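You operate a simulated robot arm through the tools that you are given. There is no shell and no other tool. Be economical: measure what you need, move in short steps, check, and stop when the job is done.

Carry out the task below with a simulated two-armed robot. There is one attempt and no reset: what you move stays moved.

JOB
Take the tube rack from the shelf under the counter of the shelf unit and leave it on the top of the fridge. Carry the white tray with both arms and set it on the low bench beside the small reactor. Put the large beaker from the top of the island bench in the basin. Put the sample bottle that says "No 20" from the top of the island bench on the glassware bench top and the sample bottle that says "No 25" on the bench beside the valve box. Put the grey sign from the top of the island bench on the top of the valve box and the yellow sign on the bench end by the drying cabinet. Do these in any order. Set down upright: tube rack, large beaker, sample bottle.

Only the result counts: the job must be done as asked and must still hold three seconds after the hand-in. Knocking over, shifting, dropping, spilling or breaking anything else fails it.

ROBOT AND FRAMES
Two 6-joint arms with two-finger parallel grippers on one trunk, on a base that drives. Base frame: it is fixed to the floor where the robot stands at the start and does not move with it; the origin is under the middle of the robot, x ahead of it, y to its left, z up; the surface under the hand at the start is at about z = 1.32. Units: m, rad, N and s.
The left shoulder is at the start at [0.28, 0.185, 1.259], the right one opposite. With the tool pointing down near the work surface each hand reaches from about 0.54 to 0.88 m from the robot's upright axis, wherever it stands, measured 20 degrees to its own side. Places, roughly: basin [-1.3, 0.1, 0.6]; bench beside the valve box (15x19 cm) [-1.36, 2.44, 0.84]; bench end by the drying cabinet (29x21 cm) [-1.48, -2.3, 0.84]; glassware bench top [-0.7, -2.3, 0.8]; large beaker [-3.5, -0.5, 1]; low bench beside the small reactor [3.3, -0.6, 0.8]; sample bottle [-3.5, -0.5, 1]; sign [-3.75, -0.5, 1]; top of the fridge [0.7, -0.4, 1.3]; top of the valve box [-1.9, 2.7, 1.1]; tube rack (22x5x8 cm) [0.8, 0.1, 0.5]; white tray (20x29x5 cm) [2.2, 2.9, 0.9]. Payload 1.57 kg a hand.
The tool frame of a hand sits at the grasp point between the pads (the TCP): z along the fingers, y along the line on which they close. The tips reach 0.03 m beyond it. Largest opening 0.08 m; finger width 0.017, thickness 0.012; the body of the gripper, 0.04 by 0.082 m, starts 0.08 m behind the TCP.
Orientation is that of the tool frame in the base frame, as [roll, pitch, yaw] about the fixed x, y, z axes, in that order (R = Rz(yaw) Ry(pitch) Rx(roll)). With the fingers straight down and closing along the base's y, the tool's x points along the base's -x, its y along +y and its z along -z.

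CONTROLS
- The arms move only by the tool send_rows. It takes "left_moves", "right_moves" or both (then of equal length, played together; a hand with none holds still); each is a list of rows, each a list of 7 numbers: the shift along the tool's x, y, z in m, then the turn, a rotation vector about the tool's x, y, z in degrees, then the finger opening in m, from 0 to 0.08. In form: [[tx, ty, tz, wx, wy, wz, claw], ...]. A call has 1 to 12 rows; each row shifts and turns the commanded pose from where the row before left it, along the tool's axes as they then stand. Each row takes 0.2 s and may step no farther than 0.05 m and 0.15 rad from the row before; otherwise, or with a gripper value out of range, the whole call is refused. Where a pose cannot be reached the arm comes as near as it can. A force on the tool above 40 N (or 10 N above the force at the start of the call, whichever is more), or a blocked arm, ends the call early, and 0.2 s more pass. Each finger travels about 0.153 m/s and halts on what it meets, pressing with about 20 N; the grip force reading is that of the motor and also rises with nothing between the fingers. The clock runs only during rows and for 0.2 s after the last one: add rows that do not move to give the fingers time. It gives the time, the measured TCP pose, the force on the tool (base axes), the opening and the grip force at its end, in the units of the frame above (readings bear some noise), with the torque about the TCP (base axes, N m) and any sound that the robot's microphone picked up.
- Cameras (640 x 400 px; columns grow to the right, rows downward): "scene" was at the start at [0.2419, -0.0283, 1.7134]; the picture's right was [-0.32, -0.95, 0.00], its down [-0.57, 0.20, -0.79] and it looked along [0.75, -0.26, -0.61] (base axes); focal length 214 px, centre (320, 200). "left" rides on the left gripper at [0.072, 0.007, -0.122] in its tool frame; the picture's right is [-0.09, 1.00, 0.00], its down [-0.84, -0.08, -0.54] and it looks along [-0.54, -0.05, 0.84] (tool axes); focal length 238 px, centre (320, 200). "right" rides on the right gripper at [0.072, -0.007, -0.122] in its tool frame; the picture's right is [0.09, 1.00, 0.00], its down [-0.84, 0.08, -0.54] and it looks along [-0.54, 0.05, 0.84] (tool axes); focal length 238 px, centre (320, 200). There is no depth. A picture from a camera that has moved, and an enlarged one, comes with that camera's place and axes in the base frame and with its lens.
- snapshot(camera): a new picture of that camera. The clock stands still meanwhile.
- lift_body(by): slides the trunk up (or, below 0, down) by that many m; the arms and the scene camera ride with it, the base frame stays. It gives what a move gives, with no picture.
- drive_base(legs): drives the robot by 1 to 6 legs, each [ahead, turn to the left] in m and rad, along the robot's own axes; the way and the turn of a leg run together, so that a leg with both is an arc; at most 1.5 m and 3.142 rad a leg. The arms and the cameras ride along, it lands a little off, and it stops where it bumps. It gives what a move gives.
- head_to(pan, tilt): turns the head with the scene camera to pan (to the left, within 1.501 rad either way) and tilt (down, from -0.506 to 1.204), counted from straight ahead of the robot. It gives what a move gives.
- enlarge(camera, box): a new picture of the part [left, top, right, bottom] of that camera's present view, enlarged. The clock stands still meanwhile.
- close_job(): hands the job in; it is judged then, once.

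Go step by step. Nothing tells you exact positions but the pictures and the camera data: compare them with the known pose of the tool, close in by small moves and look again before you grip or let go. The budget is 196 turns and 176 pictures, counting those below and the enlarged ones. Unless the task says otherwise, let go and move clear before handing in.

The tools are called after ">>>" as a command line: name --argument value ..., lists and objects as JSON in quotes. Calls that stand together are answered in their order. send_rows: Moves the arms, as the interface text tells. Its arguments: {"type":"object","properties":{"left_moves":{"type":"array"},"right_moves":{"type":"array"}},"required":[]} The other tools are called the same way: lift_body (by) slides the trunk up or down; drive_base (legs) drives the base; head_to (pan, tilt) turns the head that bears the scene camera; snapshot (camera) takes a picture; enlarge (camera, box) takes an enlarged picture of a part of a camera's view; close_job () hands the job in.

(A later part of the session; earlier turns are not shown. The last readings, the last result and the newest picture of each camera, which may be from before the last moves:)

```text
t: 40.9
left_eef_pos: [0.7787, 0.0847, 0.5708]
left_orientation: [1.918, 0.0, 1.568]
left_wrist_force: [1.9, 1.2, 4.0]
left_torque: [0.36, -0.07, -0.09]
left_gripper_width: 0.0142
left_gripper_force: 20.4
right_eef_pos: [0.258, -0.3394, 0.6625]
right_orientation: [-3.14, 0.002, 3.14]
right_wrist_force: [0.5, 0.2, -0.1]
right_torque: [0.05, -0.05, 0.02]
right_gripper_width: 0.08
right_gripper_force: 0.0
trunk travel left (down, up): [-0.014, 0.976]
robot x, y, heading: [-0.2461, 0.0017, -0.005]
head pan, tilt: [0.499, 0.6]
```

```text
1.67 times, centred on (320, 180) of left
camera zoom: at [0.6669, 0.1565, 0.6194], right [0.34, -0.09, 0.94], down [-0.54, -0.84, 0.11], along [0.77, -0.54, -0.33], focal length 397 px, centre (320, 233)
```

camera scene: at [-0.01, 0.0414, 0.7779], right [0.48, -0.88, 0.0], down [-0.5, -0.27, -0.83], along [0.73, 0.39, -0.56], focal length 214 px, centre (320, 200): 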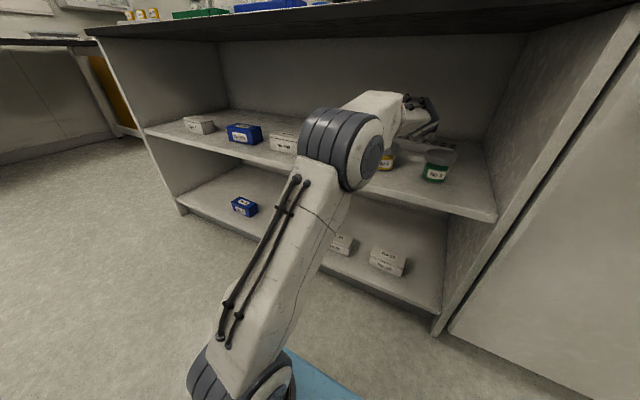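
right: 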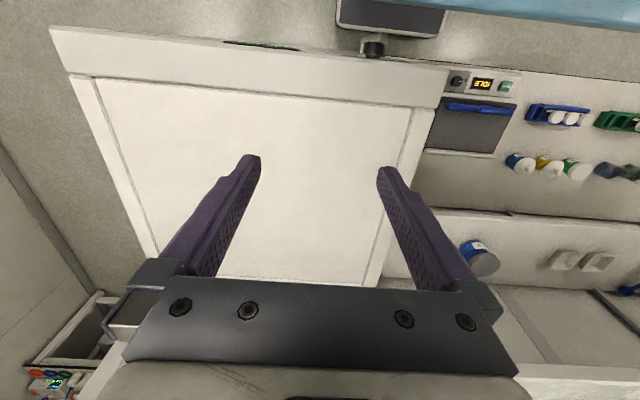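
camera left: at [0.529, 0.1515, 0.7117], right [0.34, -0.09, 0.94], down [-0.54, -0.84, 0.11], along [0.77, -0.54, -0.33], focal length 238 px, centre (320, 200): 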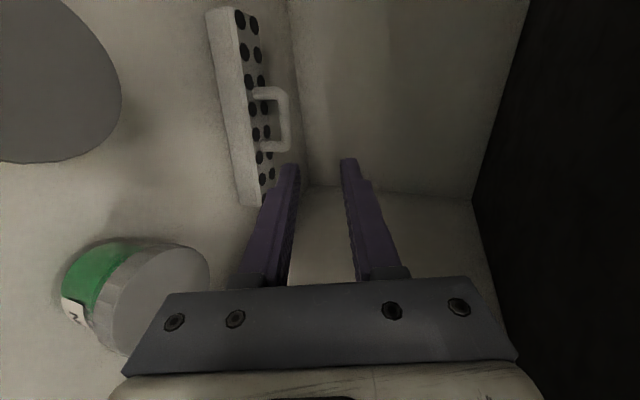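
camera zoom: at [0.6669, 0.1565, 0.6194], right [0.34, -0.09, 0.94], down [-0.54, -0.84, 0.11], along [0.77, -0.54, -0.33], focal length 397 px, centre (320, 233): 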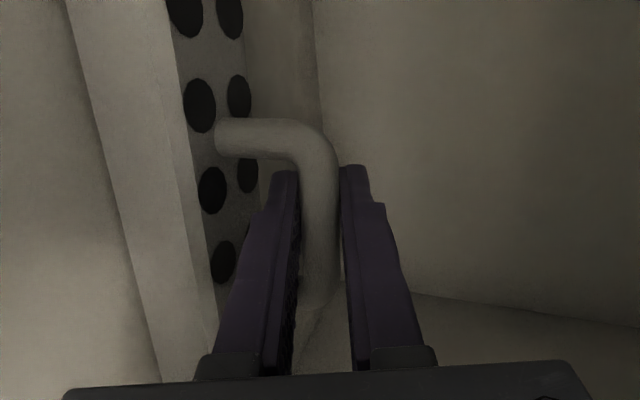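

The handle is gripped (opening 14 mm, 20 N). I lift 0.03 m and see that the rack follows, then back the base 0.1 m before lifting over the jars.

>>> send_rows --left_moves '[[0, 0.014, -0.005, 0, 0, 0, 0.0], [0, 0.014, -0.005, 0, 0, 0, 0.0], [0, 0, 0, 0, 0, 0, 0.0]]'

>>> snapshot --camera "left"

>>> enlarge --camera "scene" --box '[320, 60, 480, 220]'

```text
t: 41.7
left_eef_pos: [0.7795, 0.0858, 0.5987]
left_orientation: [1.919, 0.001, 1.57]
left_wrist_force: [0.0, 0.2, -1.2]
left_torque: [0.03, -0.01, -0.03]
left_gripper_width: 0.0135
left_gripper_force: 20.3
right_eef_pos: [0.2586, -0.3393, 0.6625]
right_orientation: [-3.139, 0.004, 3.14]
right_wrist_force: [0.8, -0.2, -0.1]
right_torque: [0.01, -0.01, -0.03]
right_gripper_width: 0.0801
right_gripper_force: 0.1
trunk travel left (down, up): [-0.014, 0.976]
robot x, y, heading: [-0.2481, -0.0046, -0.007]
head pan, tilt: [0.499, 0.6]
```

```text
144 pictures are left
camera left: at [0.6681, 0.1571, 0.6475], right [0.34, -0.09, 0.94], down [-0.54, -0.84, 0.11], along [0.77, -0.54, -0.33], focal length 238 px, centre (320, 200)
```

left: 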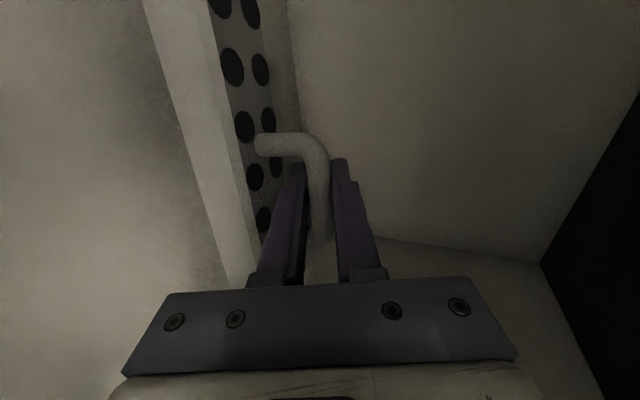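

```text
2.50 times, centred on (400, 140) of scene
camera zoom: at [-0.01, 0.0414, 0.7779], right [0.48, -0.88, 0.0], down [-0.5, -0.27, -0.82], along [0.73, 0.39, -0.57], focal length 536 px, centre (120, 350)
```

zoom: 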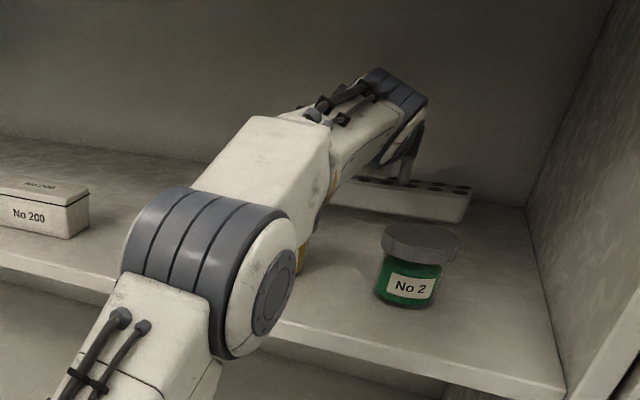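

The rack is lifted. I back the base 0.09 m and raise the hand 0.06 m.

>>> drive_base --legs '[[-0.085, 0]]'

>>> send_rows --left_moves '[[0, 0.02, -0.007, 0, 0, 0, 0.0], [0, 0.02, -0.007, 0, 0, 0, 0.0], [0, 0.019, -0.007, 0, 0, 0, 0.0], [0, 0, 0, 0, 0, 0, 0.0]]'

>>> head_to --pan 0 --tilt 0.3

>>> snapshot --camera "scene"

>>> snapshot --camera "left"

```text
t: 42.7
left_eef_pos: [0.6952, 0.0855, 0.5975]
left_orientation: [1.92, 0.0, 1.57]
left_wrist_force: [0.2, 0.0, -2.2]
left_torque: [-0.03, 0.01, 0.0]
left_gripper_width: 0.0138
left_gripper_force: 19.9
right_eef_pos: [0.1722, -0.3385, 0.6631]
right_orientation: [3.141, 0.001, 3.14]
right_wrist_force: [0.4, -0.5, 0.4]
right_torque: [-0.02, 0.03, -0.02]
right_gripper_width: 0.0801
right_gripper_force: 0.0
trunk travel left (down, up): [-0.014, 0.976]
robot x, y, heading: [-0.3312, 0.0014, -0.004]
head pan, tilt: [0.499, 0.6]
```

```text
t: 43.7
left_eef_pos: [0.6864, 0.0846, 0.6549]
left_orientation: [1.919, 0.0, 1.568]
left_wrist_force: [-0.1, 1.1, -1.8]
left_torque: [0.03, 0.01, -0.01]
left_gripper_width: 0.0134
left_gripper_force: 20.0
left hand out of reach, approached as far as the arm can: row 3
right_eef_pos: [0.1727, -0.3389, 0.6629]
right_orientation: [-3.139, 0.001, 3.14]
right_wrist_force: [0.9, 0.0, -0.6]
right_torque: [0.01, 0.01, 0.01]
right_gripper_width: 0.0801
right_gripper_force: 0.0
trunk travel left (down, up): [-0.014, 0.976]
robot x, y, heading: [-0.3324, -0.0012, -0.002]
head pan, tilt: [0.499, 0.6]
```

```text
t: 44.7
left_eef_pos: [0.6865, 0.0845, 0.6551]
left_orientation: [1.919, -0.001, 1.57]
left_wrist_force: [0.2, -0.3, -1.0]
left_torque: [0.01, -0.03, -0.04]
left_gripper_width: 0.0133
left_gripper_force: 20.6
right_eef_pos: [0.1723, -0.3387, 0.664]
right_orientation: [-3.14, 0.002, 3.14]
right_wrist_force: [0.0, 0.5, -0.2]
right_torque: [0.0, -0.03, 0.02]
right_gripper_width: 0.0797
right_gripper_force: 0.0
trunk travel left (down, up): [-0.014, 0.976]
robot x, y, heading: [-0.3376, -0.0014, -0.0]
head pan, tilt: [0.0, 0.3]
```

```text
142 pictures are left
camera scene: at [-0.08, -0.0007, 0.8053], right [0.0, -1.0, 0.0], down [-0.3, 0.0, -0.96], along [0.96, 0.0, -0.3], focal length 214 px, centre (320, 200)
```

scene: 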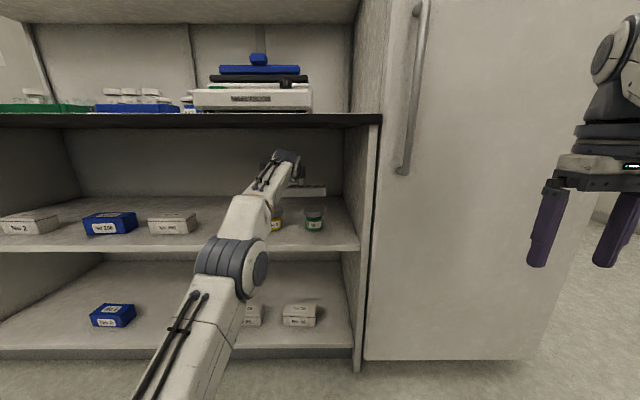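

```text
141 pictures are left
camera left: at [0.5751, 0.1573, 0.7045], right [0.34, -0.09, 0.94], down [-0.54, -0.84, 0.11], along [0.77, -0.54, -0.33], focal length 238 px, centre (320, 200)
```

left: 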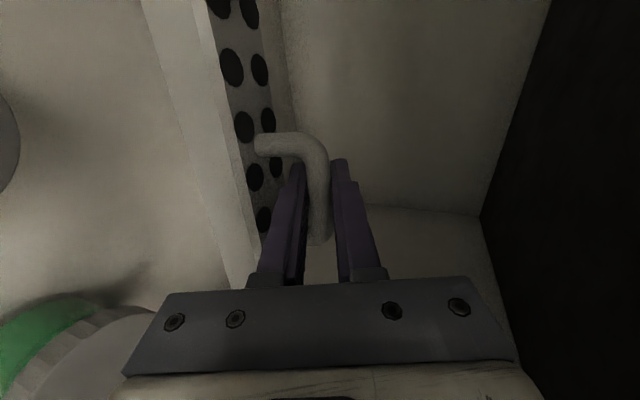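

Rack bottom is ~1.5 cm over the jar lids; I raise the trunk 0.02 m more and drive straight back out.

>>> lift_body --by 0.025

>>> drive_base --legs '[[-0.25, 0]]'

>>> snapshot --camera "scene"

```text
t: 45.4
left_eef_pos: [0.6875, 0.0854, 0.6808]
left_orientation: [1.919, 0.0, 1.569]
left_wrist_force: [0.5, 0.6, -2.1]
left_torque: [-0.01, -0.01, -0.02]
left_gripper_width: 0.0136
left_gripper_force: 20.4
right_eef_pos: [0.1726, -0.3388, 0.6881]
right_orientation: [-3.141, 0.001, 3.14]
right_wrist_force: [0.1, 0.4, -0.2]
right_torque: [0.03, 0.0, -0.04]
right_gripper_width: 0.0803
right_gripper_force: 0.0
trunk travel left (down, up): [-0.039, 0.951]
robot x, y, heading: [-0.3295, 0.0042, -0.003]
head pan, tilt: [0.0, 0.3]
```

```text
t: 47.2
left_eef_pos: [0.4371, 0.0895, 0.68]
left_orientation: [1.92, -0.001, 1.575]
left_wrist_force: [0.7, 0.5, -2.5]
left_torque: [-0.01, -0.01, 0.01]
left_gripper_width: 0.0137
left_gripper_force: 20.0
right_eef_pos: [-0.0742, -0.3365, 0.6872]
right_orientation: [-3.139, 0.0, -3.139]
right_wrist_force: [-0.4, 0.4, 0.2]
right_torque: [0.01, 0.0, 0.01]
right_gripper_width: 0.0801
right_gripper_force: 0.0
trunk travel left (down, up): [-0.039, 0.951]
robot x, y, heading: [-0.5857, -0.0003, 0.005]
head pan, tilt: [0.0, 0.3]
```

```text
140 pictures are left
camera scene: at [-0.3297, 0.0006, 0.8304], right [0.0, -1.0, 0.0], down [-0.3, 0.0, -0.96], along [0.96, 0.0, -0.3], focal length 214 px, centre (320, 200)
```

scene: 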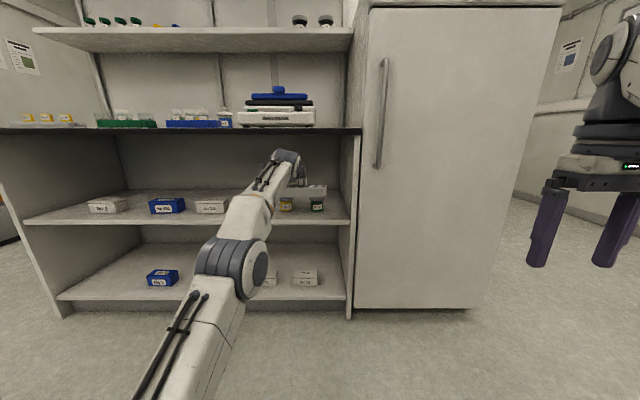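

The rack is out and the jars still stand. I retract the arm, then raise the trunk to fridge-top height.

>>> send_rows --left_moves '[[0, -0.011, -0.03, 0, 0, 0, 0.0], [0, -0.011, -0.03, 0, 0, 0, 0.0], [0, -0.011, -0.03, 0, 0, 0, 0.0], [0, -0.011, -0.03, 0, 0, 0, 0.0], [0, -0.011, -0.03, 0, 0, 0, 0.0], [0, -0.011, -0.03, 0, 0, 0, 0.0], [0, 0, 0, 0, 0, 0, 0]]'

>>> lift_body --by 0.4

>>> lift_body --by 0.39

>>> snapshot --camera "scene"

```text
t: 48.8
left_eef_pos: [0.2463, 0.0878, 0.6783]
left_orientation: [1.919, 0.0, 1.575]
left_wrist_force: [-0.1, -0.5, -1.6]
left_torque: [-0.01, -0.04, 0.06]
left_gripper_width: 0.0134
left_gripper_force: 20.2
right_eef_pos: [-0.0747, -0.3373, 0.6869]
right_orientation: [-3.139, 0.001, -3.141]
right_wrist_force: [-0.8, -0.6, 0.8]
right_torque: [0.01, -0.01, 0.01]
right_gripper_width: 0.08
right_gripper_force: 0.1
trunk travel left (down, up): [-0.039, 0.951]
robot x, y, heading: [-0.5838, 0.002, 0.002]
head pan, tilt: [0.0, 0.3]
```

```text
t: 52.6
left_eef_pos: [0.2461, 0.0886, 1.0782]
left_orientation: [1.921, 0.001, 1.575]
left_wrist_force: [0.5, -0.3, -2.3]
left_torque: [0.01, -0.02, 0.06]
left_gripper_width: 0.0135
left_gripper_force: 19.9
right_eef_pos: [-0.0744, -0.3368, 1.0875]
right_orientation: [-3.14, 0.001, -3.137]
right_wrist_force: [-0.3, -0.3, 0.5]
right_torque: [0.0, 0.01, 0.0]
right_gripper_width: 0.08
right_gripper_force: 0.0
trunk travel left (down, up): [-0.439, 0.551]
robot x, y, heading: [-0.5873, 0.0011, 0.004]
head pan, tilt: [0.0, 0.3]
```

```text
t: 56.4
left_eef_pos: [0.2464, 0.088, 1.4685]
left_orientation: [1.92, 0.001, 1.575]
left_wrist_force: [0.8, 0.2, -2.5]
left_torque: [0.03, -0.01, 0.0]
left_gripper_width: 0.0133
left_gripper_force: 20.3
right_eef_pos: [-0.0739, -0.3372, 1.4771]
right_orientation: [-3.14, 0.002, -3.139]
right_wrist_force: [0.0, 0.0, 0.4]
right_torque: [-0.02, 0.01, -0.04]
right_gripper_width: 0.0798
right_gripper_force: 0.0
trunk travel left (down, up): [-0.829, 0.161]
robot x, y, heading: [-0.584, 0.002, 0.001]
head pan, tilt: [0.0, 0.3]
```

```text
139 pictures are left
camera scene: at [-0.3295, 0.0006, 1.6203], right [0.0, -1.0, 0.0], down [-0.3, 0.0, -0.96], along [0.96, 0.0, -0.3], focal length 214 px, centre (320, 200)
```

scene: 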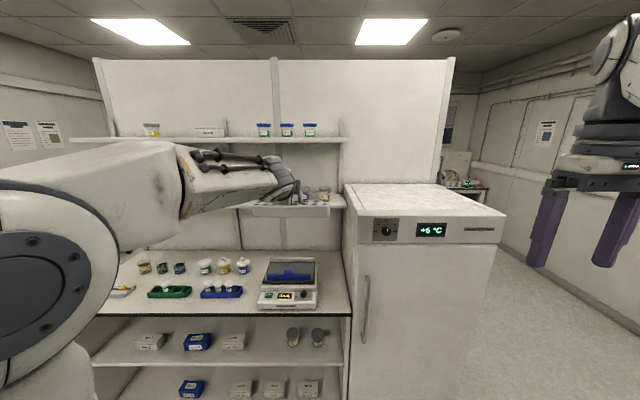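

Rack held level at fridge height. The jar No 2 looks odd at this angle; I enlarge it.

>>> enlarge --camera "scene" --box '[250, 300, 360, 370]'

```text
5.71 times, centred on (305, 335) of scene
camera zoom: at [-0.3295, 0.0006, 1.6203], right [0.0, -1.0, 0.0], down [-0.3, 0.0, -0.96], along [0.96, 0.0, -0.3], focal length 1226 px, centre (406, -571)
```

zoom: 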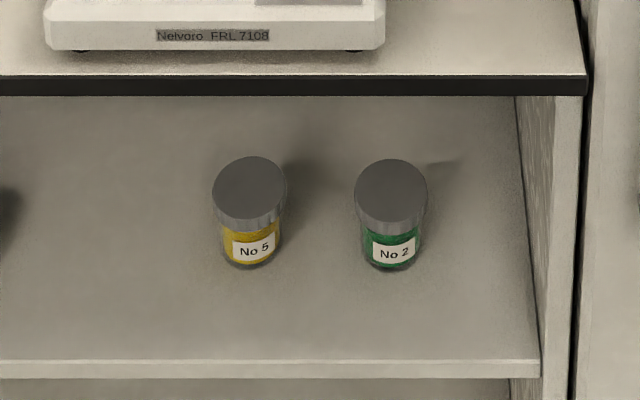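

All fine. Now I shift sideways to face the fridge: turn right, ahead 0.42 m, turn back left.

>>> drive_base --legs '[[0, -1.571], [0.43, 0], [0, 1.571]]'

>>> snapshot --camera "scene"

```text
t: 58.1
left_eef_pos: [0.2604, -0.1822, 1.4679]
left_orientation: [1.922, 0.0, 1.259]
left_wrist_force: [0.1, 2.4, -2.9]
left_torque: [0.01, 0.02, -0.12]
left_gripper_width: 0.0135
left_gripper_force: 20.0
right_eef_pos: [-0.1783, -0.4851, 1.4783]
right_orientation: [-3.139, 0.002, 2.831]
right_wrist_force: [0.5, 2.1, -0.1]
right_torque: [-0.1, 0.06, 0.02]
right_gripper_width: 0.0797
right_gripper_force: 0.0
trunk travel left (down, up): [-0.829, 0.161]
robot x, y, heading: [-0.5495, -0.0039, -0.226]
head pan, tilt: [0.0, 0.3]
stopped in leg 1: the robot was blocked; the commanded pose is now the measured one
```

```text
137 pictures are left
camera scene: at [-0.3078, -0.0615, 1.6205], right [-0.23, -0.97, 0.0], down [-0.29, 0.07, -0.96], along [0.93, -0.22, -0.3], focal length 214 px, centre (320, 200)
```

scene: 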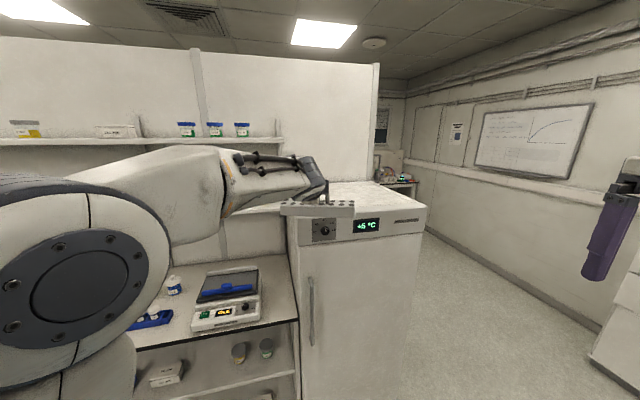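

The base's rear bumped the sink unit behind. I drive 0.15 m ahead and continue the turn there.

>>> drive_base --legs '[[0.15, 0]]'

>>> drive_base --legs '[[0, -1.2]]'

>>> head_to --pan -1.2 --tilt 0.6

>>> snapshot --camera "scene"

```text
t: 59.5
left_eef_pos: [0.4048, -0.2197, 1.468]
left_orientation: [1.921, -0.001, 1.256]
left_wrist_force: [-1.5, 0.0, -2.0]
left_torque: [0.04, 0.0, 0.01]
left_gripper_width: 0.0133
left_gripper_force: 19.6
right_eef_pos: [-0.034, -0.5215, 1.4763]
right_orientation: [3.142, 0.002, 2.83]
right_wrist_force: [0.3, -0.7, -0.2]
right_torque: [-0.01, -0.04, 0.0]
right_gripper_width: 0.0801
right_gripper_force: 0.3
trunk travel left (down, up): [-0.829, 0.161]
robot x, y, heading: [-0.4082, -0.0378, -0.231]
head pan, tilt: [0.0, 0.3]
```

```text
t: 62.9
left_eef_pos: [-0.2793, -0.8633, 1.4675]
left_orientation: [1.923, 0.001, 0.06]
left_wrist_force: [-0.5, 0.7, -1.5]
left_torque: [0.01, -0.02, 0.01]
left_gripper_width: 0.0134
left_gripper_force: 19.9
right_eef_pos: [-0.7216, -0.5641, 1.4766]
right_orientation: [-3.14, 0.0, 1.634]
right_wrist_force: [-0.2, 0.2, -1.2]
right_torque: [-0.02, 0.02, 0.03]
right_gripper_width: 0.08
right_gripper_force: 0.1
trunk travel left (down, up): [-0.829, 0.161]
robot x, y, heading: [-0.4106, -0.0414, -1.426]
head pan, tilt: [0.0, 0.3]
```

```text
t: 64.3
left_eef_pos: [-0.2781, -0.8636, 1.4677]
left_orientation: [1.922, 0.002, 0.06]
left_wrist_force: [0.1, 0.0, -1.3]
left_torque: [0.03, -0.01, 0.0]
left_gripper_width: 0.0135
left_gripper_force: 19.9
right_eef_pos: [-0.7217, -0.5646, 1.4763]
right_orientation: [-3.14, 0.0, 1.633]
right_wrist_force: [-0.7, -0.1, -0.8]
right_torque: [-0.02, -0.02, -0.02]
right_gripper_width: 0.0803
right_gripper_force: 0.1
trunk travel left (down, up): [-0.829, 0.161]
robot x, y, heading: [-0.4102, -0.0373, -1.428]
head pan, tilt: [-1.201, 0.6]
```

```text
136 pictures are left
camera scene: at [-0.4648, -0.2413, 1.5929], right [-0.49, 0.87, 0.0], down [0.49, 0.28, -0.83], along [-0.72, -0.4, -0.56], focal length 214 px, centre (320, 200)
```

scene: 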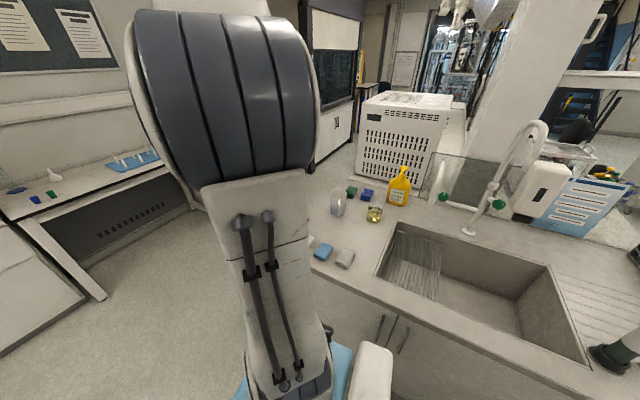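

Clear now; sink counter front is at x≈-0.93. I drive 0.4 m ahead and turn left to face the fridge.

>>> drive_base --legs '[[0.4, 0], [0, 1.43]]'

>>> head_to --pan 0 --tilt 0.5

>>> snapshot --camera "scene"

>>> snapshot --camera "left"

```text
t: 70.3
left_eef_pos: [0.4778, -0.3921, 1.4681]
left_orientation: [1.921, 0.0, 1.517]
left_wrist_force: [0.6, 0.9, -1.4]
left_torque: [0.04, 0.03, 0.01]
left_gripper_width: 0.0134
left_gripper_force: 20.5
right_eef_pos: [0.1308, -0.7989, 1.4766]
right_orientation: [-3.141, -0.001, 3.093]
right_wrist_force: [-0.7, 0.0, -0.1]
right_torque: [-0.02, 0.04, 0.02]
right_gripper_width: 0.0798
right_gripper_force: 0.0
trunk travel left (down, up): [-0.829, 0.161]
robot x, y, heading: [-0.3551, -0.4282, 0.029]
head pan, tilt: [-1.201, 0.6]
```

```text
t: 71.8
left_eef_pos: [0.4773, -0.3933, 1.4686]
left_orientation: [1.921, 0.002, 1.519]
left_wrist_force: [-0.9, 0.0, -1.7]
left_torque: [0.02, 0.01, -0.01]
left_gripper_width: 0.0136
left_gripper_force: 20.2
right_eef_pos: [0.1307, -0.7988, 1.4767]
right_orientation: [-3.141, 0.0, 3.093]
right_wrist_force: [1.0, 0.5, -0.2]
right_torque: [0.03, 0.03, -0.01]
right_gripper_width: 0.0798
right_gripper_force: 0.0
trunk travel left (down, up): [-0.829, 0.161]
robot x, y, heading: [-0.3595, -0.4324, 0.029]
head pan, tilt: [0.0, 0.499]
```

```text
135 pictures are left
camera scene: at [-0.1057, -0.4236, 1.602], right [0.03, -1.0, 0.0], down [-0.48, -0.01, -0.88], along [0.88, 0.02, -0.48], focal length 214 px, centre (320, 200)
```

scene: 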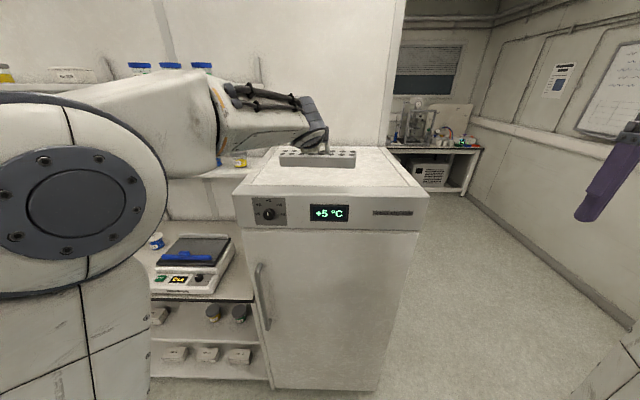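

```text
134 pictures are left
camera left: at [0.3689, -0.3155, 1.5167], right [0.34, -0.11, 0.94], down [-0.58, -0.81, 0.11], along [0.74, -0.58, -0.34], focal length 238 px, centre (320, 200)
```

left: 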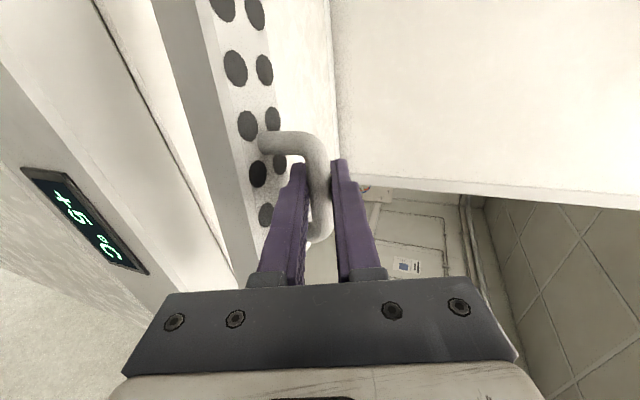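

The fridge top spans about x 0.43–0.9, y -0.17…-0.72. I drive ahead 0.18 m so the rack is over its middle, then lower.

>>> drive_base --legs '[[0.18, 0]]'

>>> lift_body --by -0.06

>>> snapshot --camera "scene"

>>> snapshot --camera "left"

```text
t: 73.3
left_eef_pos: [0.6597, -0.3874, 1.4676]
left_orientation: [1.922, 0.0, 1.521]
left_wrist_force: [-0.4, -0.1, -1.8]
left_torque: [0.0, 0.0, -0.02]
left_gripper_width: 0.0133
left_gripper_force: 19.9
right_eef_pos: [0.3124, -0.792, 1.4763]
right_orientation: [-3.141, 0.002, 3.095]
right_wrist_force: [-0.2, -0.2, -0.7]
right_torque: [0.01, -0.01, 0.02]
right_gripper_width: 0.08
right_gripper_force: 0.1
trunk travel left (down, up): [-0.829, 0.161]
robot x, y, heading: [-0.172, -0.4259, 0.032]
head pan, tilt: [0.0, 0.499]
```

```text
t: 74.3
left_eef_pos: [0.6591, -0.3869, 1.407]
left_orientation: [1.922, 0.0, 1.52]
left_wrist_force: [-0.3, 0.0, -1.9]
left_torque: [0.05, 0.03, 0.01]
left_gripper_width: 0.0134
left_gripper_force: 19.9
right_eef_pos: [0.3127, -0.7931, 1.4174]
right_orientation: [-3.14, 0.002, 3.094]
right_wrist_force: [0.1, -0.1, -0.2]
right_torque: [-0.02, -0.03, -0.01]
right_gripper_width: 0.0804
right_gripper_force: 0.0
trunk travel left (down, up): [-0.769, 0.221]
robot x, y, heading: [-0.1742, -0.4246, 0.034]
head pan, tilt: [0.0, 0.499]
```

```text
133 pictures are left
camera scene: at [0.0763, -0.4178, 1.5421], right [0.03, -1.0, 0.0], down [-0.48, -0.01, -0.88], along [0.88, 0.03, -0.48], focal length 214 px, centre (320, 200)
```

scene: 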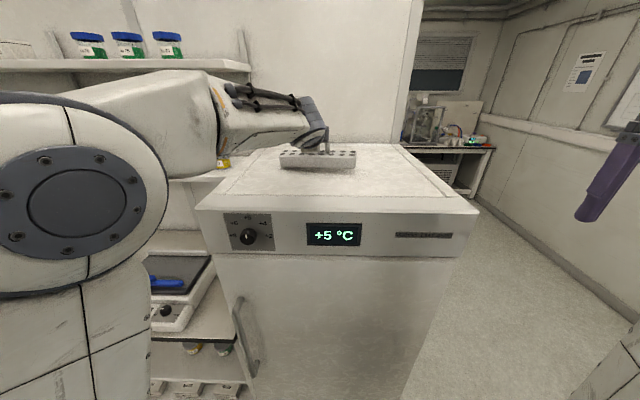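

```text
132 pictures are left
camera left: at [0.5509, -0.3091, 1.4567], right [0.34, -0.11, 0.94], down [-0.58, -0.81, 0.11], along [0.74, -0.58, -0.34], focal length 238 px, centre (320, 200)
```

left: 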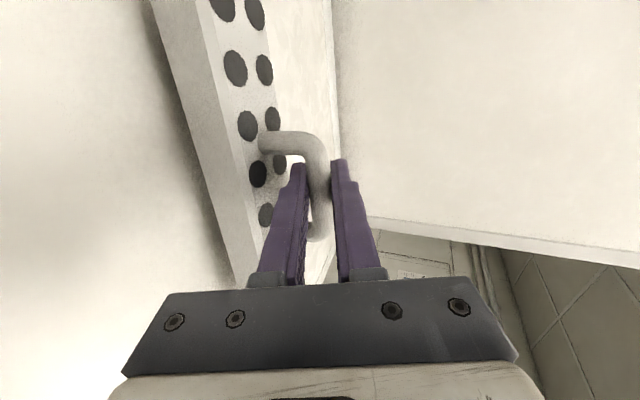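

Close above the lid. I lower in small steps, watching the force.

>>> send_rows --left_moves '[[0, -0.0047, 0.0017, 0, 0, 0, 0.0], [0, -0.0047, 0.0017, 0, 0, 0, 0.0], [0, 0, 0, 0, 0, 0, 0.0]]'

>>> enlarge --camera "scene" --box '[220, 100, 420, 220]'

```text
t: 75.1
left_eef_pos: [0.6587, -0.3876, 1.398]
left_orientation: [1.922, -0.001, 1.519]
left_wrist_force: [-0.9, -0.6, -0.8]
left_torque: [0.06, 0.0, -0.01]
left_gripper_width: 0.0133
left_gripper_force: 20.2
right_eef_pos: [0.313, -0.7925, 1.4187]
right_orientation: [-3.14, 0.001, 3.095]
right_wrist_force: [0.3, -0.1, -0.1]
right_torque: [0.0, -0.01, 0.01]
right_gripper_width: 0.08
right_gripper_force: 0.2
trunk travel left (down, up): [-0.769, 0.221]
robot x, y, heading: [-0.1734, -0.4252, 0.032]
head pan, tilt: [0.0, 0.499]
```

```text
3.20 times, centred on (320, 160) of scene
camera zoom: at [0.0764, -0.4178, 1.542], right [0.03, -1.0, 0.0], down [-0.48, -0.01, -0.88], along [0.88, 0.03, -0.48], focal length 686 px, centre (320, 328)
```

zoom: 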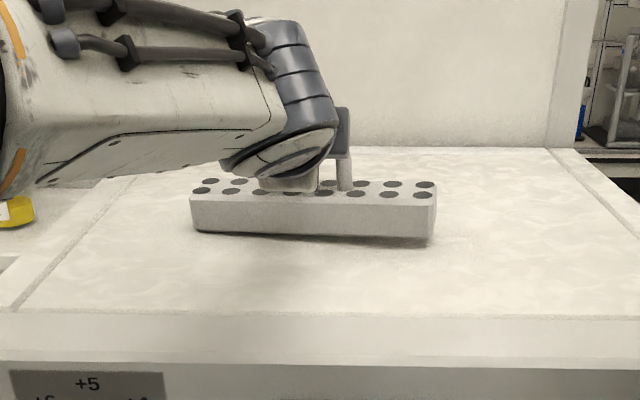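

Almost touching. I continue in 3 mm steps.

>>> send_rows --left_moves '[[0, -0.003, 0.001, 0, 0, 0, 0.0], [0, -0.003, 0.001, 0, 0, 0, 0.0], [0, 0, 0, 0, 0, 0, 0.0]]'

>>> send_rows --left_moves '[[0, -0.003, 0.001, 0, 0, 0, 0.0], [0, 0, 0, 0, 0, 0, 0.0]]'

>>> enlarge --camera "scene" --box '[220, 100, 420, 220]'

```text
t: 75.9
left_eef_pos: [0.6578, -0.3871, 1.3923]
left_orientation: [1.919, 0.002, 1.518]
left_wrist_force: [1.4, -1.2, 5.2]
left_torque: [0.32, -0.01, -0.06]
left_gripper_width: 0.0141
left_gripper_force: 19.7
right_eef_pos: [0.3131, -0.7931, 1.4177]
right_orientation: [-3.14, 0.002, 3.095]
right_wrist_force: [-0.5, 0.0, -0.2]
right_torque: [0.03, -0.02, 0.02]
right_gripper_width: 0.08
right_gripper_force: 0.1
trunk travel left (down, up): [-0.769, 0.221]
robot x, y, heading: [-0.1729, -0.4235, 0.029]
head pan, tilt: [0.0, 0.499]
```

```text
t: 76.5
left_eef_pos: [0.6581, -0.3866, 1.3921]
left_orientation: [1.913, 0.002, 1.521]
left_wrist_force: [6.3, 1.6, 22.3]
left_torque: [0.32, -0.14, -0.08]
left_gripper_width: 0.0142
left_gripper_force: 20.0
right_eef_pos: [0.3126, -0.7933, 1.4171]
right_orientation: [-3.14, 0.002, 3.094]
right_wrist_force: [0.3, -0.2, 0.7]
right_torque: [0.03, 0.06, 0.0]
right_gripper_width: 0.0802
right_gripper_force: 0.1
trunk travel left (down, up): [-0.769, 0.221]
robot x, y, heading: [-0.1798, -0.4274, 0.03]
head pan, tilt: [0.0, 0.499]
```

```text
3.20 times, centred on (320, 160) of scene
camera zoom: at [0.0758, -0.4177, 1.5424], right [0.03, -1.0, 0.0], down [-0.48, -0.01, -0.88], along [0.88, 0.03, -0.48], focal length 686 px, centre (320, 328)
```

zoom: 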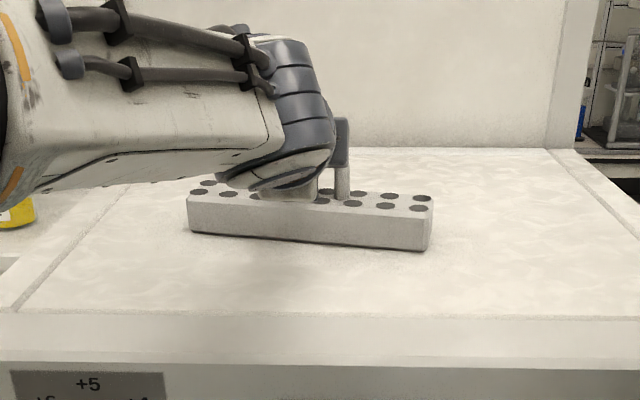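

The rack stands on the lid. I ease off, open a little and draw the hand straight back.

>>> send_rows --left_moves '[[0, 0.003, -0.001, 0, 0, 0, 0.0], [0, 0, 0, 0, 0, 0, 0.02], [0, 0, 0, 0, 0, 0, 0.025], [0, 0, 0, 0, 0, 0, 0.025]]'

>>> enlarge --camera "left" --box '[200, 60, 440, 300]'

```text
t: 77.5
left_eef_pos: [0.6588, -0.3877, 1.3893]
left_orientation: [1.924, 0.0, 1.52]
left_wrist_force: [-0.1, 0.2, 0.1]
left_torque: [0.02, 0.01, 0.0]
left_gripper_width: 0.0249
left_gripper_force: 0.2
right_eef_pos: [0.3136, -0.793, 1.4172]
right_orientation: [-3.139, -0.001, 3.094]
right_wrist_force: [-0.3, -0.3, -0.1]
right_torque: [0.03, 0.0, -0.01]
right_gripper_width: 0.0801
right_gripper_force: 0.1
trunk travel left (down, up): [-0.769, 0.221]
robot x, y, heading: [-0.1756, -0.4244, 0.032]
head pan, tilt: [0.0, 0.499]
```

```text
1.67 times, centred on (320, 180) of left
camera zoom: at [0.5504, -0.3093, 1.4391], right [0.34, -0.11, 0.93], down [-0.58, -0.81, 0.12], along [0.74, -0.58, -0.34], focal length 397 px, centre (320, 233)
```

zoom: 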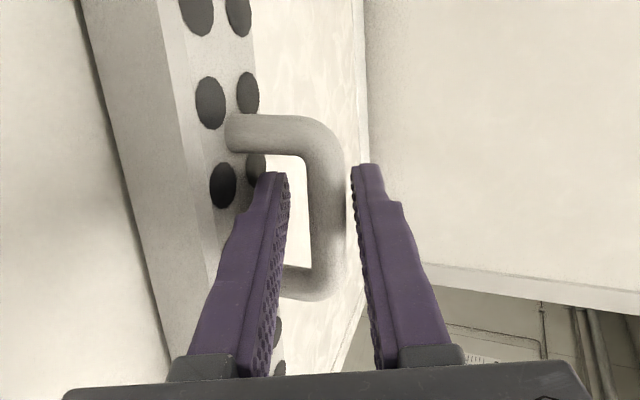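

The bar is free between the fingers. I retract along the tool axis and back the base away.

>>> send_rows --left_moves '[[0, 0, -0.015, 0, 0, 0, 0.025], [0, 0, -0.025, 0, 0, 0, 0.025], [0, 0.005, -0.03, 0, 0, 0, 0.025], [0, 0.005, -0.03, 0, 0, 0, 0.025], [0, 0.005, -0.03, 0, 0, 0, 0.025], [0, 0, 0, 0, 0, 0, 0.025]]'

>>> drive_base --legs '[[-0.25, 0]]'

>>> snapshot --camera "scene"

```text
t: 78.9
left_eef_pos: [0.5427, -0.3818, 1.4499]
left_orientation: [1.921, 0.001, 1.519]
left_wrist_force: [-1.5, -0.2, 0.9]
left_torque: [0.05, 0.01, -0.01]
left_gripper_width: 0.0251
left_gripper_force: 0.0
right_eef_pos: [0.3118, -0.7921, 1.4175]
right_orientation: [-3.14, 0.002, 3.095]
right_wrist_force: [1.1, 0.6, -1.0]
right_torque: [-0.01, 0.01, 0.01]
right_gripper_width: 0.0801
right_gripper_force: 0.1
trunk travel left (down, up): [-0.769, 0.221]
robot x, y, heading: [-0.1731, -0.4266, 0.03]
head pan, tilt: [0.0, 0.499]
```

```text
t: 80.7
left_eef_pos: [0.2999, -0.3944, 1.4508]
left_orientation: [1.921, 0.0, 1.509]
left_wrist_force: [0.5, 1.0, -0.2]
left_torque: [-0.01, 0.03, 0.0]
left_gripper_width: 0.0251
left_gripper_force: 0.0
right_eef_pos: [0.0652, -0.8032, 1.4168]
right_orientation: [-3.14, 0.0, 3.085]
right_wrist_force: [0.0, 0.2, -1.0]
right_torque: [0.0, 0.0, 0.01]
right_gripper_width: 0.0803
right_gripper_force: 0.0
trunk travel left (down, up): [-0.769, 0.221]
robot x, y, heading: [-0.4216, -0.429, 0.025]
head pan, tilt: [0.0, 0.499]
```

```text
128 pictures are left
camera scene: at [-0.1681, -0.4264, 1.542], right [0.02, -1.0, 0.0], down [-0.48, -0.01, -0.88], along [0.88, 0.02, -0.48], focal length 214 px, centre (320, 200)
```

scene: 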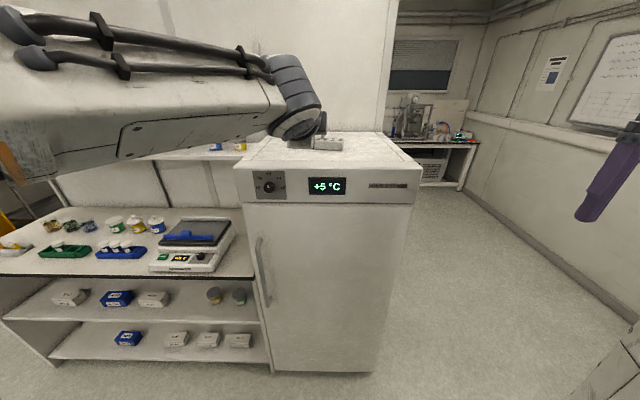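

The rack stands on the fridge and I'm clear. Next is the tray; I return the left hand to the tool-down pose.

>>> send_rows --left_moves '[[0, 0, -0.02, 0, 0, -8.18, 0.04], [0, 0, -0.02, 0, 0, -8.18, 0.06], [0, 0, 0, 0, 0, -8.18, 0.08], [0, 0, 0, 0, 0, -8.18, 0.08], [0, 0, 0, 0, 0, -8.18, 0.08], [0, 0, 0, 0, 0, -8.18, 0.08], [0, 0, 0, 0, 0, -8.18, 0.08], [0, 0, 0, 0, 0, -8.18, 0.08], [0, 0, 0, 0, 0, -8.18, 0.08], [0, 0, 0, 0, 0, -8.18, 0.08], [0, 0, 0, 0, 0, -8.2, 0.08]]'

>>> send_rows --left_moves '[[0, 0, 0, 0, 7.8, 0, 0.08], [0, 0, 0, 0, 7.8, 0, 0.08], [0, 0, 0, 0, 7.8, 0, 0.08], [0, 0, 0, 0, 7.8, 0, 0.08], [0, 0, 0, 0, 7.8, 0, 0.08], [0, 0, 0, 0, 7.8, 0, 0.08], [0, 0, 0, 0, 7.8, 0, 0.08], [0, 0, 0, 0, 7.8, 0, 0.08], [0, 0, 0, 0, 7.8, 0, 0.08], [0, 0, 0, 0, 0, 0, 0.08]]'

>>> head_to --pan 1.4 --tilt 0.35

>>> snapshot --camera "scene"

```text
t: 83.0
left_eef_pos: [0.2593, -0.3927, 1.4621]
left_orientation: [-3.132, 1.221, 3.088]
left_wrist_force: [0.6, -0.5, 0.8]
left_torque: [0.01, 0.03, 0.04]
left_gripper_width: 0.08
left_gripper_force: 0.1
right_eef_pos: [0.0637, -0.8035, 1.4171]
right_orientation: [-3.138, 0.001, 3.084]
right_wrist_force: [-0.1, 0.3, 0.0]
right_torque: [0.0, 0.0, 0.0]
right_gripper_width: 0.0802
right_gripper_force: 0.0
trunk travel left (down, up): [-0.769, 0.221]
robot x, y, heading: [-0.4155, -0.4288, 0.016]
head pan, tilt: [0.0, 0.499]
```

```text
t: 85.2
left_eef_pos: [0.2292, -0.3804, 1.3988]
left_orientation: [-3.139, -0.004, 3.081]
left_wrist_force: [-0.3, 0.2, -0.6]
left_torque: [0.03, 0.0, 0.01]
left_gripper_width: 0.08
left_gripper_force: 0.2
left hand out of reach, approached as far as the arm can: row 7, 8, 9
right_eef_pos: [0.0643, -0.8038, 1.4175]
right_orientation: [-3.14, 0.001, 3.083]
right_wrist_force: [0.2, -0.4, -0.2]
right_torque: [-0.02, 0.0, 0.0]
right_gripper_width: 0.08
right_gripper_force: 0.1
trunk travel left (down, up): [-0.769, 0.221]
robot x, y, heading: [-0.4212, -0.4327, 0.02]
head pan, tilt: [0.0, 0.499]
```

```text
t: 86.8
left_eef_pos: [0.2308, -0.3792, 1.3993]
left_orientation: [-3.14, -0.003, 3.08]
left_wrist_force: [0.3, -0.2, 0.5]
left_torque: [0.01, -0.01, -0.01]
left_gripper_width: 0.0801
left_gripper_force: 0.0
right_eef_pos: [0.0662, -0.804, 1.4174]
right_orientation: [-3.14, 0.002, 3.083]
right_wrist_force: [0.1, 0.7, 0.1]
right_torque: [-0.02, -0.05, 0.01]
right_gripper_width: 0.0799
right_gripper_force: 0.1
trunk travel left (down, up): [-0.769, 0.221]
robot x, y, heading: [-0.4203, -0.4301, 0.02]
head pan, tilt: [1.4, 0.351]
```

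```text
127 pictures are left
camera scene: at [-0.2454, -0.3362, 1.5557], right [0.99, -0.15, 0.0], down [-0.05, -0.34, -0.94], along [0.14, 0.93, -0.34], focal length 214 px, centre (320, 200)
```

scene: 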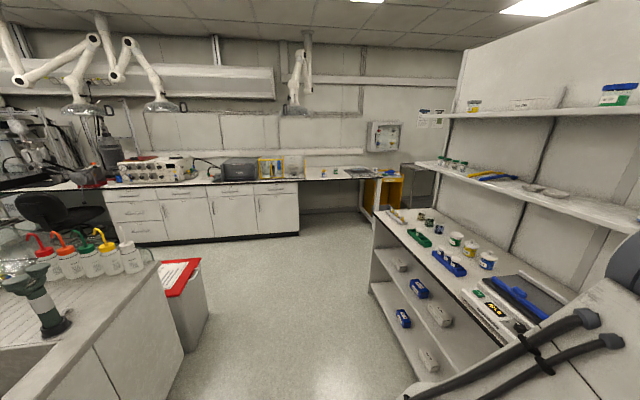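

The left bench and corridor are visible; the tray should be at the grey table past the yellow cabinet. I drive along the aisle to y≈1.7, then turn right.

>>> drive_base --legs '[[0, 1.48], [1.1, 0], [1.05, 0], [0, -1.5]]'

>>> head_to --pan 0.3 --tilt 0.35

>>> snapshot --camera "scene"

```text
t: 102.0
left_eef_pos: [-0.3166, 2.3857, 1.4087]
left_orientation: [-3.14, 0.021, -1.754]
left_wrist_force: [0.0, -0.1, 0.3]
left_torque: [0.03, 0.0, -0.02]
left_gripper_width: 0.0799
left_gripper_force: 0.1
right_eef_pos: [0.0921, 2.1647, 1.4202]
right_orientation: [-3.136, 0.003, -1.773]
right_wrist_force: [0.1, 0.4, 0.0]
right_torque: [0.01, -0.02, 0.01]
right_gripper_width: 0.0797
right_gripper_force: 0.0
trunk travel left (down, up): [-0.769, 0.221]
robot x, y, heading: [-0.3407, 1.7429, 1.466]
head pan, tilt: [1.4, 0.351]
stopped in leg 4: the robot was blocked; the commanded pose is now the measured one
```

```text
t: 103.4
left_eef_pos: [-0.3152, 2.3848, 1.4107]
left_orientation: [-3.136, 0.025, -1.757]
left_wrist_force: [1.1, -0.1, -0.4]
left_torque: [0.01, -0.02, -0.02]
left_gripper_width: 0.0801
left_gripper_force: 0.0
right_eef_pos: [0.0926, 2.1647, 1.4205]
right_orientation: [-3.136, 0.006, -1.773]
right_wrist_force: [-0.9, -0.1, 0.0]
right_torque: [-0.02, 0.01, -0.01]
right_gripper_width: 0.0801
right_gripper_force: 0.1
trunk travel left (down, up): [-0.769, 0.221]
robot x, y, heading: [-0.3402, 1.7453, 1.453]
head pan, tilt: [0.3, 0.351]
```

```text
126 pictures are left
camera scene: at [-0.3479, 1.989, 1.5564], right [0.98, 0.19, 0.01], down [0.07, -0.33, -0.94], along [-0.17, 0.92, -0.34], focal length 214 px, centre (320, 200)
```

scene: 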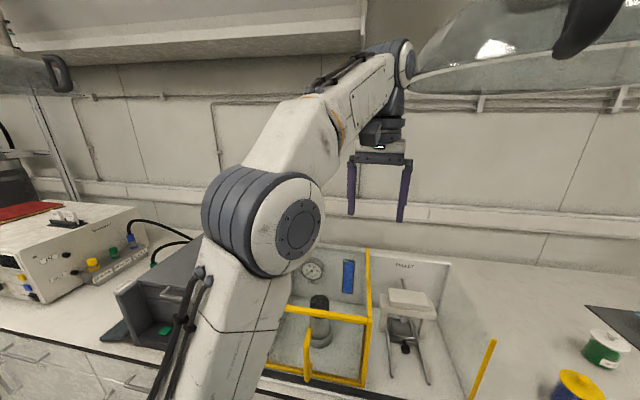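

The left wrist met the hanging extraction hood. I straighten, back away 0.4 m and turn there.

>>> drive_base --legs '[[-0.4, 0]]'

>>> snapshot --camera "scene"

```text
t: 105.8
left_eef_pos: [-0.3525, 1.9993, 1.4055]
left_orientation: [-3.14, 0.017, -1.755]
left_wrist_force: [-0.5, 0.0, 0.3]
left_torque: [-0.01, 0.01, -0.01]
left_gripper_width: 0.0803
left_gripper_force: 0.1
right_eef_pos: [0.0529, 1.7793, 1.4176]
right_orientation: [3.141, -0.001, -1.769]
right_wrist_force: [0.8, 0.9, 0.5]
right_torque: [-0.02, -0.01, -0.03]
right_gripper_width: 0.0799
right_gripper_force: 0.1
trunk travel left (down, up): [-0.769, 0.221]
robot x, y, heading: [-0.3827, 1.3514, 1.454]
head pan, tilt: [0.3, 0.351]
```

```text
125 pictures are left
camera scene: at [-0.383, 1.6025, 1.5557], right [0.98, 0.19, 0.0], down [0.06, -0.34, -0.94], along [-0.17, 0.92, -0.34], focal length 214 px, centre (320, 200)
```

scene: 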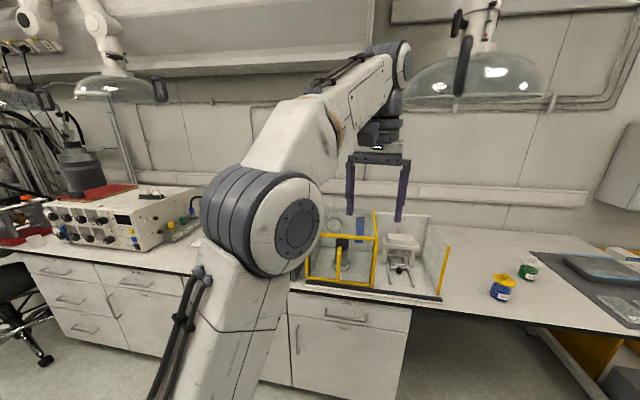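

The hood is unharmed at about (0.1, 2.7). I turn right to 0.55 rad, advance to y≈1.75, then face +x.

>>> drive_base --legs '[[0, -0.9], [0.75, 0], [0, -0.55], [0.7, 0]]'

>>> head_to --pan 0.7 --tilt 0.45

>>> snapshot --camera "scene"

```text
t: 117.3
left_eef_pos: [1.6205, 1.8265, 1.4073]
left_orientation: [-3.14, 0.017, 3.093]
left_wrist_force: [-0.3, -0.5, -0.7]
left_torque: [0.01, 0.01, -0.04]
left_gripper_width: 0.0799
left_gripper_force: 0.0
right_eef_pos: [1.4575, 1.3948, 1.4175]
right_orientation: [-3.139, 0.002, 3.079]
right_wrist_force: [-0.4, -0.1, 0.9]
right_torque: [-0.01, -0.03, -0.01]
right_gripper_width: 0.0799
right_gripper_force: 0.1
trunk travel left (down, up): [-0.769, 0.221]
robot x, y, heading: [0.9755, 1.773, 0.021]
head pan, tilt: [0.3, 0.351]
```

```text
t: 118.2
left_eef_pos: [1.6216, 1.8264, 1.4065]
left_orientation: [-3.141, 0.017, 3.092]
left_wrist_force: [0.3, 0.3, 0.5]
left_torque: [0.02, -0.02, 0.01]
left_gripper_width: 0.0801
left_gripper_force: 0.1
right_eef_pos: [1.4583, 1.3934, 1.4167]
right_orientation: [-3.14, -0.001, 3.08]
right_wrist_force: [0.0, 0.1, -0.2]
right_torque: [-0.03, -0.02, -0.01]
right_gripper_width: 0.08
right_gripper_force: 0.1
trunk travel left (down, up): [-0.769, 0.221]
robot x, y, heading: [0.9786, 1.7669, 0.024]
head pan, tilt: [0.7, 0.45]
```

```text
124 pictures are left
camera scene: at [1.2048, 1.8334, 1.5465], right [0.66, -0.75, 0.0], down [-0.33, -0.29, -0.9], along [0.68, 0.6, -0.44], focal length 214 px, centre (320, 200)
```

scene: 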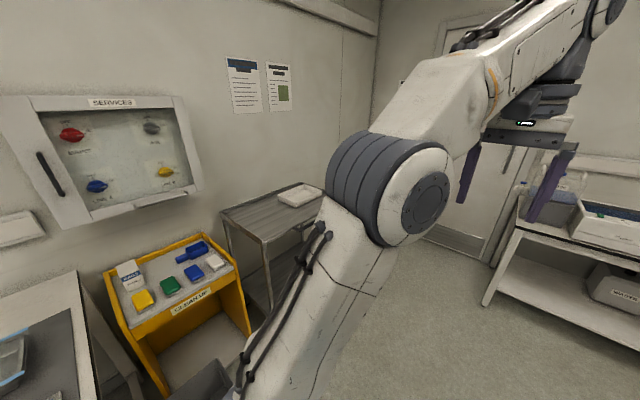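

The white tray lies on the metal table at about (2.17, 2.88). I drive to x≈2.1 and turn left to face it.

>>> drive_base --legs '[[1.15, 0], [0, 1.55]]'

>>> head_to --pan 0 --tilt 0.8

>>> snapshot --camera "scene"

```text
t: 127.7
left_eef_pos: [2.1672, 2.4336, 1.4069]
left_orientation: [-3.139, 0.018, -1.735]
left_wrist_force: [0.3, 0.3, -0.2]
left_torque: [0.01, -0.01, -0.01]
left_gripper_width: 0.08
left_gripper_force: 0.0
right_eef_pos: [2.5786, 2.223, 1.4166]
right_orientation: [-3.14, -0.001, -1.75]
right_wrist_force: [-0.3, 0.7, 0.0]
right_torque: [0.0, 0.02, -0.01]
right_gripper_width: 0.0801
right_gripper_force: 0.1
trunk travel left (down, up): [-0.769, 0.221]
robot x, y, heading: [2.1499, 1.787, 1.482]
head pan, tilt: [0.7, 0.45]
```

```text
t: 128.8
left_eef_pos: [2.1668, 2.4338, 1.4071]
left_orientation: [-3.14, 0.015, -1.735]
left_wrist_force: [0.5, -0.3, 0.2]
left_torque: [0.0, 0.0, 0.02]
left_gripper_width: 0.0801
left_gripper_force: 0.0
right_eef_pos: [2.5775, 2.2226, 1.417]
right_orientation: [-3.14, 0.0, -1.75]
right_wrist_force: [-0.1, -0.5, -0.7]
right_torque: [0.02, 0.01, 0.0]
right_gripper_width: 0.0799
right_gripper_force: 0.0
trunk travel left (down, up): [-0.769, 0.221]
robot x, y, heading: [2.1516, 1.7839, 1.48]
head pan, tilt: [0.0, 0.799]
```

```text
123 pictures are left
camera scene: at [2.1721, 2.0263, 1.5161], right [1.0, -0.09, 0.0], down [-0.06, -0.71, -0.7], along [0.06, 0.69, -0.72], focal length 214 px, centre (320, 200)
```

scene: 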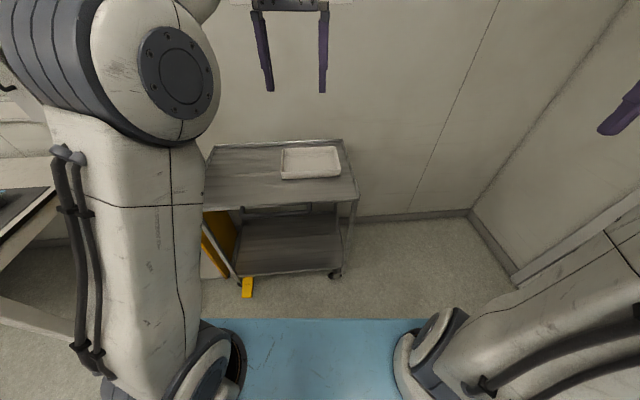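

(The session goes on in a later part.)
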